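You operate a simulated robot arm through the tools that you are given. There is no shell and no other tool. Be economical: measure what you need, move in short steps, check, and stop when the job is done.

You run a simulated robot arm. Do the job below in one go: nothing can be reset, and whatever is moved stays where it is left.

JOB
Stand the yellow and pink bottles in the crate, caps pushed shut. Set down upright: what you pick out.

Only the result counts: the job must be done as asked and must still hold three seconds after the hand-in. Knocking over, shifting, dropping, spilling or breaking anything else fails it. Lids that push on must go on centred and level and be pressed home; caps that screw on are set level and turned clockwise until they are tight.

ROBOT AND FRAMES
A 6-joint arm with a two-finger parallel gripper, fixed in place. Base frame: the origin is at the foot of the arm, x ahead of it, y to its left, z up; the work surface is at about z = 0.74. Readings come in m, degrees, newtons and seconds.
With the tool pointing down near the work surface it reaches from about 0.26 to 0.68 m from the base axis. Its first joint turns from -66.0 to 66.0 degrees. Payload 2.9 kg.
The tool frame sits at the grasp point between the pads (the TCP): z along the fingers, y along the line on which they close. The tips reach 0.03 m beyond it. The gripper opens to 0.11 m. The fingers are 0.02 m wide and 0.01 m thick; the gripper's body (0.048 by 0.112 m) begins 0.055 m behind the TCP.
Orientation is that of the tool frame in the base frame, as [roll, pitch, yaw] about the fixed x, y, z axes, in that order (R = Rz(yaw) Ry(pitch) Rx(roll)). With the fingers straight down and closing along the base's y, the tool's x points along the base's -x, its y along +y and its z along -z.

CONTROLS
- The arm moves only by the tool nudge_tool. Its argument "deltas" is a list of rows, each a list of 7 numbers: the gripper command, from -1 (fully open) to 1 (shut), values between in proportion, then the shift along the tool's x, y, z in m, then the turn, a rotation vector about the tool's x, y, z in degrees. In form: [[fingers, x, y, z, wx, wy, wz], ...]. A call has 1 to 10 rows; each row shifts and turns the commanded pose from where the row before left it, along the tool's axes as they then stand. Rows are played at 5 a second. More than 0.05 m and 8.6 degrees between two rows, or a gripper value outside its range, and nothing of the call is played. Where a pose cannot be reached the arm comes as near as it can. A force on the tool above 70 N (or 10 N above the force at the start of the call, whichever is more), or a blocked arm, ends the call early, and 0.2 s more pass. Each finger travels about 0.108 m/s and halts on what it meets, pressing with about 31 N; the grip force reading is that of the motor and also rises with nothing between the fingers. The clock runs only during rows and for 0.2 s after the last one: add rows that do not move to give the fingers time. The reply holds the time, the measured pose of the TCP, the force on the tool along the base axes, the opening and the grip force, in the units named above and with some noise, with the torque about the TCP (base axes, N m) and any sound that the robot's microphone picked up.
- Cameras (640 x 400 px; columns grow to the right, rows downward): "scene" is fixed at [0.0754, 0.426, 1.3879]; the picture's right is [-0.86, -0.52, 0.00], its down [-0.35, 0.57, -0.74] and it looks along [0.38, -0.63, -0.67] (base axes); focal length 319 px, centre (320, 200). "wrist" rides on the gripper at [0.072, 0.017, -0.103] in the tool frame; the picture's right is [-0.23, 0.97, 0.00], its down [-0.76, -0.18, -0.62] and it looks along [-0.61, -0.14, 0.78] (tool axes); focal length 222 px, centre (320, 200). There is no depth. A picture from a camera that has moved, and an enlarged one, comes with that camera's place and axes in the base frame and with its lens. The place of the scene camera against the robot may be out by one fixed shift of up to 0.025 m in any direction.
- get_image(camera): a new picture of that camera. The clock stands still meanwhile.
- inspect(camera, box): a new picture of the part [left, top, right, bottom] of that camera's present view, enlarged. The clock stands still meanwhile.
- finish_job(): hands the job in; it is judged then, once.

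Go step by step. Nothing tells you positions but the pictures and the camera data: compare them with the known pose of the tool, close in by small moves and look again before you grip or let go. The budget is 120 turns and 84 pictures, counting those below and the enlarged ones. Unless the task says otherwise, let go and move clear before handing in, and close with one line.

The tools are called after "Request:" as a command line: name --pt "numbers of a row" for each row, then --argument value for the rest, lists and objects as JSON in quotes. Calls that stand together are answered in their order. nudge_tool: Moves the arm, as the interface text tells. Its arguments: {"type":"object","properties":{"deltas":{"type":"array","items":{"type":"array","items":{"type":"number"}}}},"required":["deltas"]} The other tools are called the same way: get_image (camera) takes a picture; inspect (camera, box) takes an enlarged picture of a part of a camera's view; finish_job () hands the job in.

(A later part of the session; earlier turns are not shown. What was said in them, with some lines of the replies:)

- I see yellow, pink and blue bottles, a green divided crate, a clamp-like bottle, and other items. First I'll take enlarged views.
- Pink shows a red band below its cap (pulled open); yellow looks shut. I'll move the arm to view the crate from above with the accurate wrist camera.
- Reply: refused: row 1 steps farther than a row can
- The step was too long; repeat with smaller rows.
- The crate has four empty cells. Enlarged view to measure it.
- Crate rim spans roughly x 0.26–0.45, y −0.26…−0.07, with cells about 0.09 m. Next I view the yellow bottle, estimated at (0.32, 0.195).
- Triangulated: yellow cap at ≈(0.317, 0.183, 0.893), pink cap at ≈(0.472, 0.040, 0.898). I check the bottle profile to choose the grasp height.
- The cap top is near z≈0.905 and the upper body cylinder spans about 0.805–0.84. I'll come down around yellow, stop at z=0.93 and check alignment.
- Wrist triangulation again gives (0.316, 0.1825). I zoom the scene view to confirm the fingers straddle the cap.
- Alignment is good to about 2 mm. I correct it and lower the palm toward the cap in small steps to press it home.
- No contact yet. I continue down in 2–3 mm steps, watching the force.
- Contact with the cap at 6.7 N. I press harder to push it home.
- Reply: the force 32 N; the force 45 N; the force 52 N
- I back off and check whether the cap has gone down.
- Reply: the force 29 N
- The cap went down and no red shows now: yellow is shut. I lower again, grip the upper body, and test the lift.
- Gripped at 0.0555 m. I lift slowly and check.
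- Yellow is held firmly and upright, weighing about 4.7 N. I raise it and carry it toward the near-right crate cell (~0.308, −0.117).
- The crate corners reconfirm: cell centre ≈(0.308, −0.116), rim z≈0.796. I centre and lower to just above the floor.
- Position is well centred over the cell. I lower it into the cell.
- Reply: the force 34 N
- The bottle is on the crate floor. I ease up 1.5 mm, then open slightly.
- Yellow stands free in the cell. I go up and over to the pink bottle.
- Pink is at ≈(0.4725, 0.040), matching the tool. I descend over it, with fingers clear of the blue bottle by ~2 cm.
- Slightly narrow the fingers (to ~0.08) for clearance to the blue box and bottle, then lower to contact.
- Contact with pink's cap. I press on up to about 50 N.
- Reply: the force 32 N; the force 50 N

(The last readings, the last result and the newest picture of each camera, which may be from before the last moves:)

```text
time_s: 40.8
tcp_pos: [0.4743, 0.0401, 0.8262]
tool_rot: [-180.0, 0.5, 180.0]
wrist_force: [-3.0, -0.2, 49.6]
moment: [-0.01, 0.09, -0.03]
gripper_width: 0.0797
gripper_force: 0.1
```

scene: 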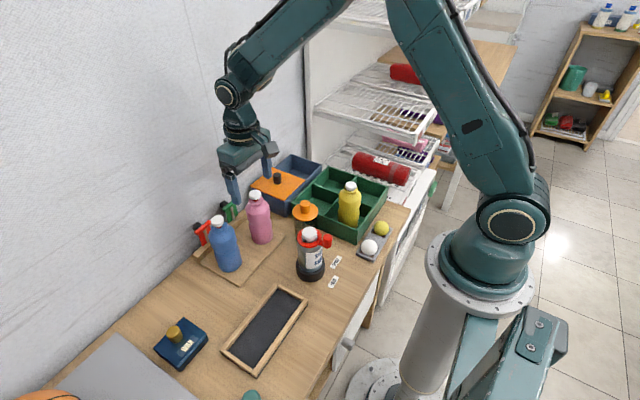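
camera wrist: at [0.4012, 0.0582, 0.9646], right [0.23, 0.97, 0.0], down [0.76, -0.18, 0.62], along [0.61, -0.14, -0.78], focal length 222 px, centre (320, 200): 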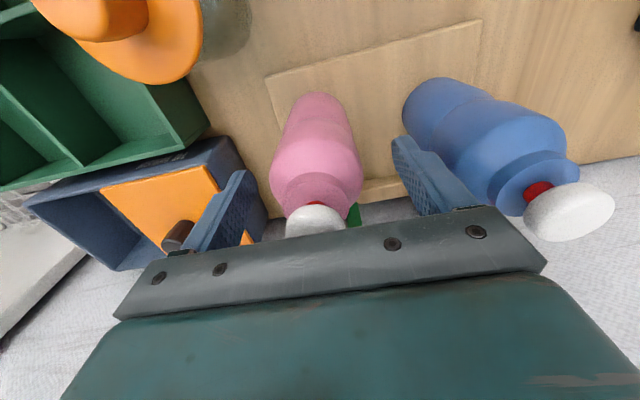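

Request:
nudge_tool --pt "-0.45 0 0 0.002 0 0 0" --pt "-0.45 0 0 0 0 0 0"

Request:
nudge_tool --pt "-0.45 0 0 -0.005 0 0 0" --pt "-0.45 0 0 -0.01 0 0 0" --pt "-0.45 0 0 -0.02 0 0 0" --pt "-0.45 0 0 -0.04 0 0 0" --pt "-0.45 0 0 -0.04 0 0 0" --pt "-0.45 0 0 0 0 0 0"

Request:
inspect --camera "scene" --box '[190, 160, 310, 280]'

Request:
inspect --camera "wrist" --box '[200, 50, 440, 210]'

```text
time_s: 41.4
tcp_pos: [0.4754, 0.0398, 0.8251]
tool_rot: [180.0, 0.6, -180.0]
wrist_force: [-3.7, -1.0, 56.0]
moment: [-0.01, 0.13, -0.03]
gripper_width: 0.0797
gripper_force: 0.0
```

```text
time_s: 42.8
tcp_pos: [0.4727, 0.041, 0.9367]
tool_rot: [-180.0, 0.0, 180.0]
wrist_force: [-0.1, -0.2, -0.4]
moment: [-0.03, 0.02, -0.02]
gripper_width: 0.08
gripper_force: 0.0
```

```text
3.33 times, centred on (250, 220) of scene
camera zoom: at [0.0754, 0.426, 1.3879], right [-0.86, -0.52, 0.0], down [-0.35, 0.57, -0.74], along [0.38, -0.63, -0.67], focal length 1063 px, centre (553, 133)
```

zoom: 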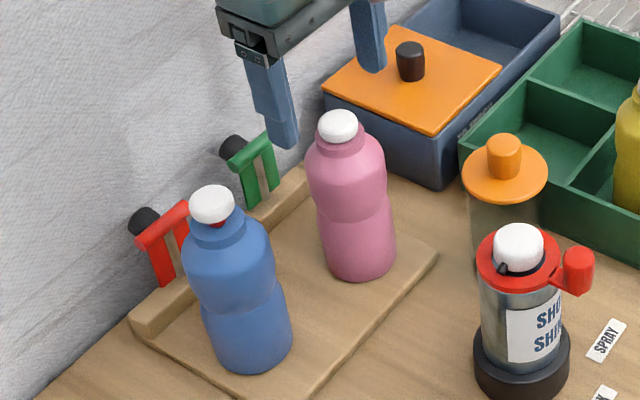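

```text
2.50 times, centred on (320, 130) of wrist
camera zoom: at [0.4017, 0.0577, 1.039], right [0.23, 0.97, 0.0], down [0.76, -0.18, 0.62], along [0.61, -0.14, -0.78], focal length 555 px, centre (320, 375)
```

zoom: 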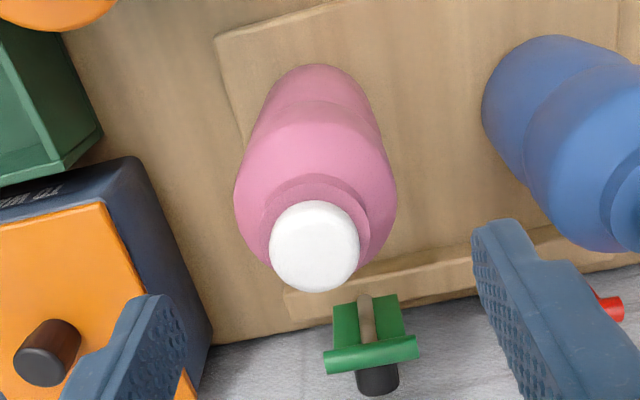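

Pink's cap is down with no red showing. I descend, grip it and lift.

Request:
nudge_tool --pt "-0.45 0 0 0.04 0 0 0" --pt "-0.45 0 0 0.04 0 0 0" --pt "-0.45 0 0 0.021 0 0 0" --pt "-0.45 0 0 0 0 0 0" --pt "0.3 0 0 0 0 0 0" --pt "0.3 0 0 0 0 0 0" --pt "0.3 0 0 0 0 0 0"

Request:
nudge_tool --pt "1 0 0 -0.005 0 0 0" --pt "1 0 0 -0.015 0 0 0" --pt "1 0 0 -0.02 0 0 0" --pt "1 0 0 0 0 0 0"

Request:
inspect --camera "scene" --box '[190, 160, 310, 280]'

```text
time_s: 44.4
tcp_pos: [0.4728, 0.0401, 0.8354]
tool_rot: [-179.9, 0.2, 180.0]
wrist_force: [0.6, -6.1, 11.4]
moment: [-0.26, -0.25, -0.12]
gripper_width: 0.0555
gripper_force: 30.9
```

```text
time_s: 45.4
tcp_pos: [0.4722, 0.0398, 0.8762]
tool_rot: [-180.0, 0.0, 180.0]
wrist_force: [-0.6, 0.5, -3.9]
moment: [-0.01, 0.0, -0.02]
gripper_width: 0.0555
gripper_force: 31.0
```

```text
3.33 times, centred on (250, 220) of scene
camera zoom: at [0.0755, 0.426, 1.3878], right [-0.86, -0.52, 0.0], down [-0.35, 0.57, -0.74], along [0.38, -0.63, -0.67], focal length 1063 px, centre (553, 133)
```

zoom: 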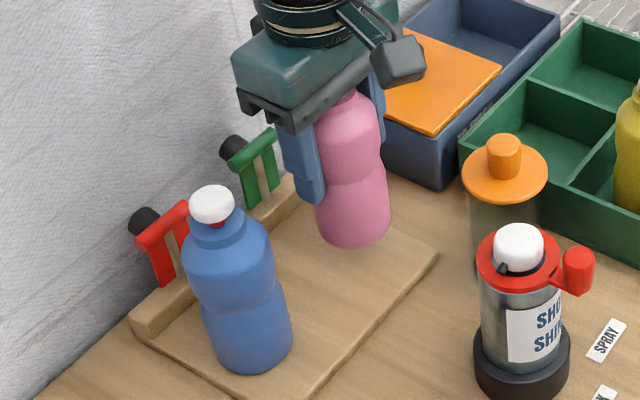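

Pink is lifted upright. I raise it and carry it to the cell at (0.403, −0.116), behind yellow.

Request:
nudge_tool --pt "1 0 0 -0.03 0 0 0" --pt "1 0 0 -0.04 0 0 0" --pt "1 0 0 -0.04 0 0 0" --pt "1 0 0 -0.03 0 0 0" --pt "1 0.01 -0.022 0 0 0 0" --pt "1 0.014 -0.03 0 0 0 0" --pt "1 0.014 -0.03 0 0 0 0" --pt "1 0.014 -0.03 0 0 0 0" --pt "1 0.014 -0.03 0 0 0 0" --pt "1 0.003 -0.014 0 0 0 0"

Request:
nudge_tool --pt "1 0 0 0.02 0 0 0" --pt "1 0 0 0.03 0 0 0" --pt "1 0 0 0.03 0 0 0" --pt "1 0 0 0 0 0 0"

Request:
get_image --camera "wrist"

Request:
inspect --camera "scene" --box '[280, 130, 420, 250]'

```text
time_s: 47.6
tcp_pos: [0.4041, -0.1154, 1.0142]
tool_rot: [-179.9, 0.1, 179.9]
wrist_force: [-0.3, 0.0, -4.3]
moment: [0.05, -0.02, -0.01]
gripper_width: 0.0555
gripper_force: 30.7
```

```text
time_s: 48.6
tcp_pos: [0.4015, -0.1156, 0.9353]
tool_rot: [180.0, 0.1, -179.9]
wrist_force: [0.0, 0.1, -4.5]
moment: [-0.01, 0.01, 0.02]
gripper_width: 0.0554
gripper_force: 31.1
```

```text
44 pictures are left
camera wrist: at [0.3317, -0.0982, 1.0374], right [0.23, 0.97, 0.0], down [0.76, -0.18, 0.62], along [0.61, -0.14, -0.78], focal length 222 px, centre (320, 200)
```

wrist: 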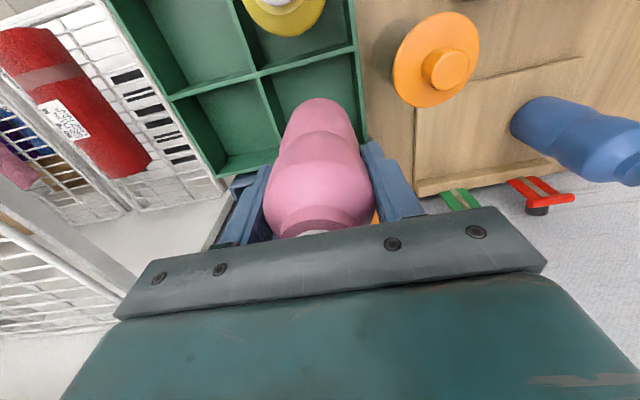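

```text
3.33 times, centred on (350, 190) of scene
camera zoom: at [0.0755, 0.426, 1.3879], right [-0.86, -0.52, 0.0], down [-0.35, 0.57, -0.74], along [0.38, -0.63, -0.67], focal length 1063 px, centre (220, 233)
```

zoom: 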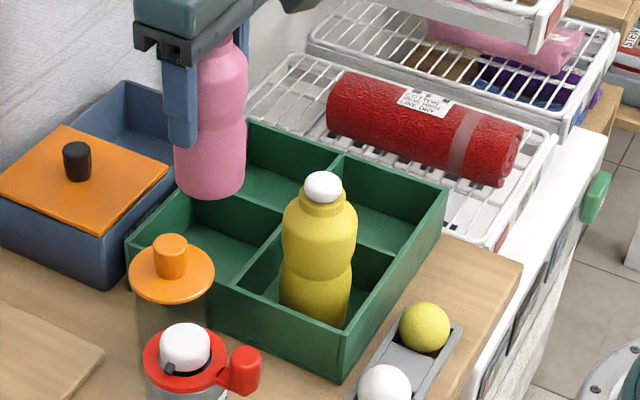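

Aligned with the cell: divider at x 0.355, y −0.164; wall at −0.071. I lower it in.

Request:
nudge_tool --pt "1 -0.001 -0.001 0.03 0 0 0" --pt "1 0 0 0.03 0 0 0" --pt "1 0 0 0.025 0 0 0" --pt "1 0 0 0 0 0 0"

Request:
inspect --camera "scene" --box '[280, 130, 420, 250]'

Request:
get_image --camera "wrist"

```text
time_s: 49.6
tcp_pos: [0.404, -0.1164, 0.8495]
tool_rot: [-180.0, 0.2, 180.0]
wrist_force: [0.5, 0.0, -3.1]
moment: [-0.01, 0.0, 0.0]
gripper_width: 0.0553
gripper_force: 31.1
```

```text
3.33 times, centred on (350, 190) of scene
camera zoom: at [0.0755, 0.426, 1.3879], right [-0.86, -0.52, 0.0], down [-0.35, 0.57, -0.74], along [0.38, -0.63, -0.67], focal length 1063 px, centre (220, 233)
```

zoom: 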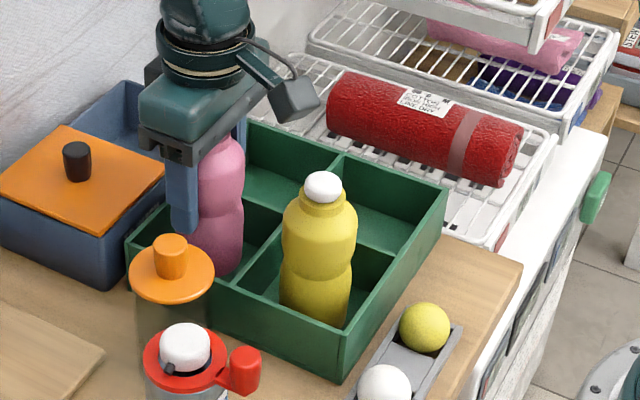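

```text
41 pictures are left
camera wrist: at [0.3333, -0.0991, 0.953], right [0.23, 0.97, 0.0], down [0.76, -0.18, 0.62], along [0.61, -0.14, -0.78], focal length 222 px, centre (320, 200)
```

wrist: 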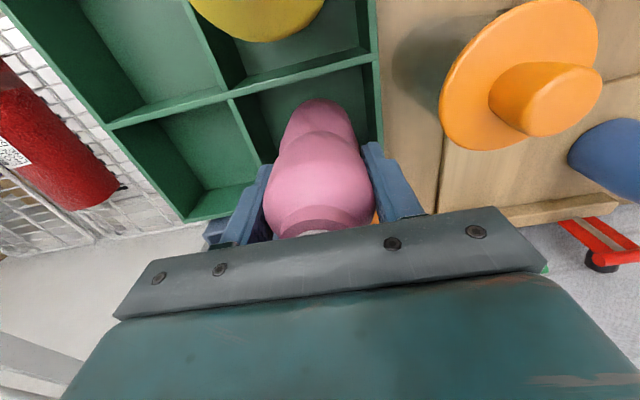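

Request:
nudge_tool --pt "1 0 0 0.003 0 0 0" --pt "1 0 0 0.003 0 0 0" --pt "1 0 0 0.003 0 0 0" --pt "1 0 0 0.002 0 0 0" --pt "1 0 0 0 0 0 0"

```text
time_s: 50.8
tcp_pos: [0.4046, -0.1167, 0.838]
tool_rot: [180.0, 0.0, -179.9]
wrist_force: [-0.6, -0.4, -4.4]
moment: [-0.01, -0.02, -0.02]
gripper_width: 0.0558
gripper_force: 30.9
```

Request:
nudge_tool --pt "1 0 0 0.001 0 0 0" --pt "1 0 0 0.001 0 0 0" --pt "1 0 0 0.001 0 0 0" --pt "1 0 0 0.001 0 0 0" --pt "1 0 0 0 0 0 0"

```text
time_s: 52.0
tcp_pos: [0.4043, -0.1169, 0.8338]
tool_rot: [-180.0, 0.0, -180.0]
wrist_force: [0.0, 0.6, -3.2]
moment: [0.04, 0.0, -0.03]
gripper_width: 0.0553
gripper_force: 31.3
```

Request:
nudge_tool --pt "1 0 0 0.001 0 0 0" --pt "1 0 0 0.001 0 0 0" --pt "1 0 0 0 0 0 0"

```text
time_s: 52.8
tcp_pos: [0.405, -0.1173, 0.8332]
tool_rot: [179.9, 0.0, -179.9]
wrist_force: [-1.0, 0.0, -4.9]
moment: [-0.02, 0.03, 0.02]
gripper_width: 0.0554
gripper_force: 31.0
```

Request:
nudge_tool --pt "1 0 0 0.001 0 0 0" --pt "1 0 0 0 0 0 0"

```text
time_s: 53.4
tcp_pos: [0.4045, -0.1174, 0.8325]
tool_rot: [-180.0, 0.1, -180.0]
wrist_force: [-5.8, 0.1, 13.4]
moment: [0.09, 0.11, 0.03]
gripper_width: 0.0555
gripper_force: 31.6
```

Pink touches the crate floor. I release slightly and raise clear.

Request:
nudge_tool --pt "1 0 0 -0.0005 0 0 0" --pt "-0.15 0 0 0 0 0 0" --pt "-0.15 0 0 0 0 0 0" --pt "-0.15 0 0 -0.005 0 0 0" --pt "-0.15 0 0 -0.01 0 0 0" --pt "-0.15 0 0 -0.025 0 0 0" --pt "-0.15 0 0 -0.04 0 0 0" --pt "-0.15 0 0 -0.04 0 0 0" --pt "-0.15 0 0 -0.04 0 0 0" --pt "-0.15 0 0 0 0 0 0"

Request:
inspect --camera "scene" --box '[280, 130, 420, 250]'

Request:
get_image --camera "scene"

Request:
get_image --camera "wrist"

```text
time_s: 55.6
tcp_pos: [0.4046, -0.1171, 0.9919]
tool_rot: [-180.0, 0.0, -179.9]
wrist_force: [-0.3, 0.2, 0.4]
moment: [0.0, -0.01, 0.01]
gripper_width: 0.0629
gripper_force: 0.0
```

```text
3.33 times, centred on (350, 190) of scene
camera zoom: at [0.0754, 0.426, 1.3879], right [-0.86, -0.52, 0.0], down [-0.35, 0.57, -0.74], along [0.38, -0.63, -0.67], focal length 1063 px, centre (220, 233)
```

zoom: 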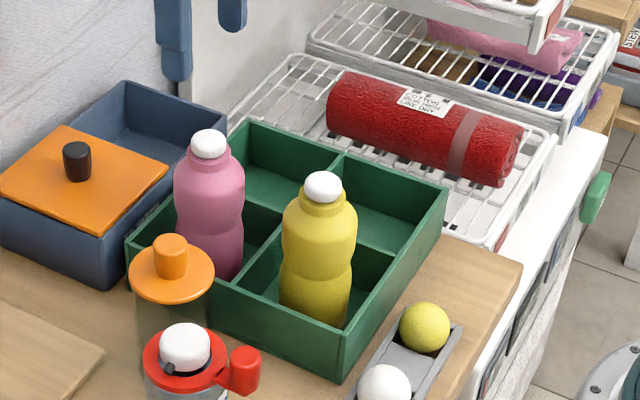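

```text
39 pictures are left
```

scene: 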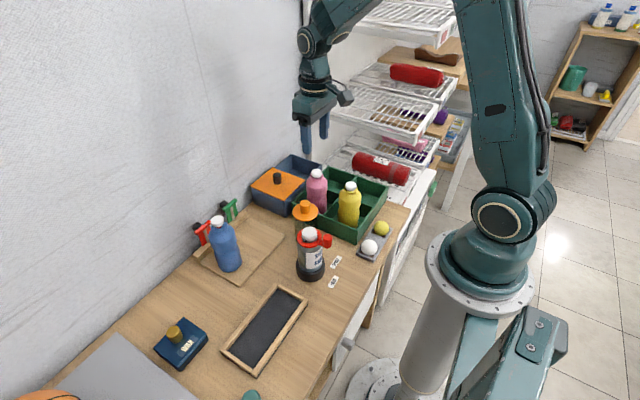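

```text
38 pictures are left
camera wrist: at [0.3335, -0.0995, 1.0954], right [0.23, 0.97, 0.0], down [0.76, -0.18, 0.62], along [0.61, -0.14, -0.78], focal length 222 px, centre (320, 200)
```

wrist: 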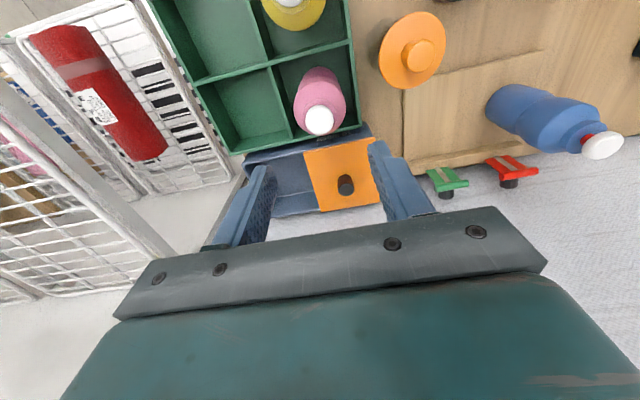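

Both bottles stand upright in the crate. One last zoom checks the caps.

Request:
inspect --camera "scene" --box '[290, 155, 380, 235]'

Request:
inspect --camera "wrist" --box '[240, 60, 400, 180]'

```text
5.00 times, centred on (335, 195) of scene
camera zoom: at [0.0754, 0.426, 1.3879], right [-0.86, -0.52, 0.0], down [-0.35, 0.57, -0.74], along [0.38, -0.63, -0.67], focal length 1594 px, centre (245, 225)
```

zoom: 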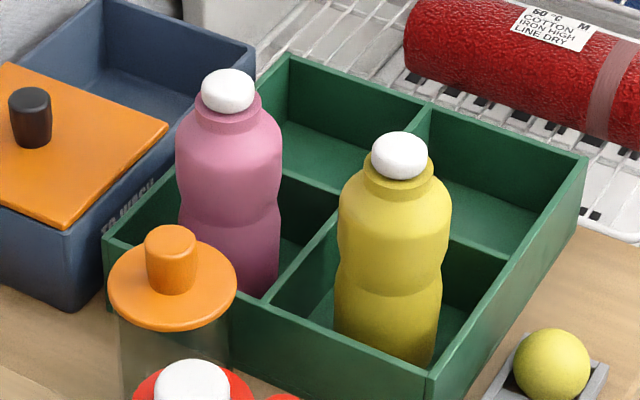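

```text
3.33 times, centred on (320, 120) of wrist
camera zoom: at [0.3335, -0.0995, 1.0954], right [0.23, 0.97, 0.0], down [0.76, -0.18, 0.62], along [0.61, -0.14, -0.78], focal length 740 px, centre (320, 467)
```

zoom: 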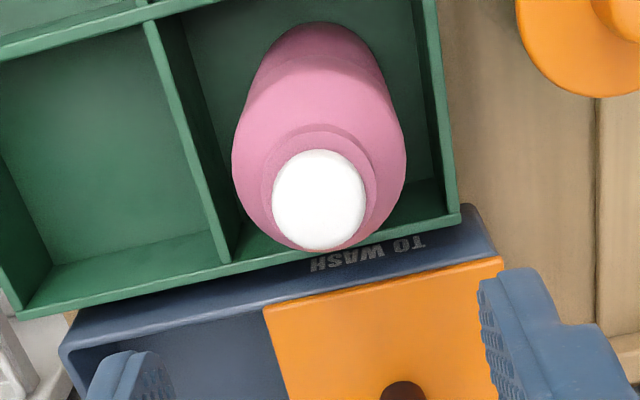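

Both caps sit shut against their collars, both bottles stand upright in the green crate, and the arm is clear. Handing in.

Request:
finish_job

```text
The job is handed in.
```

The yellow and pink bottles are standing upright in the green crate with their caps pushed shut, and nothing else looks moved in the last pictures.
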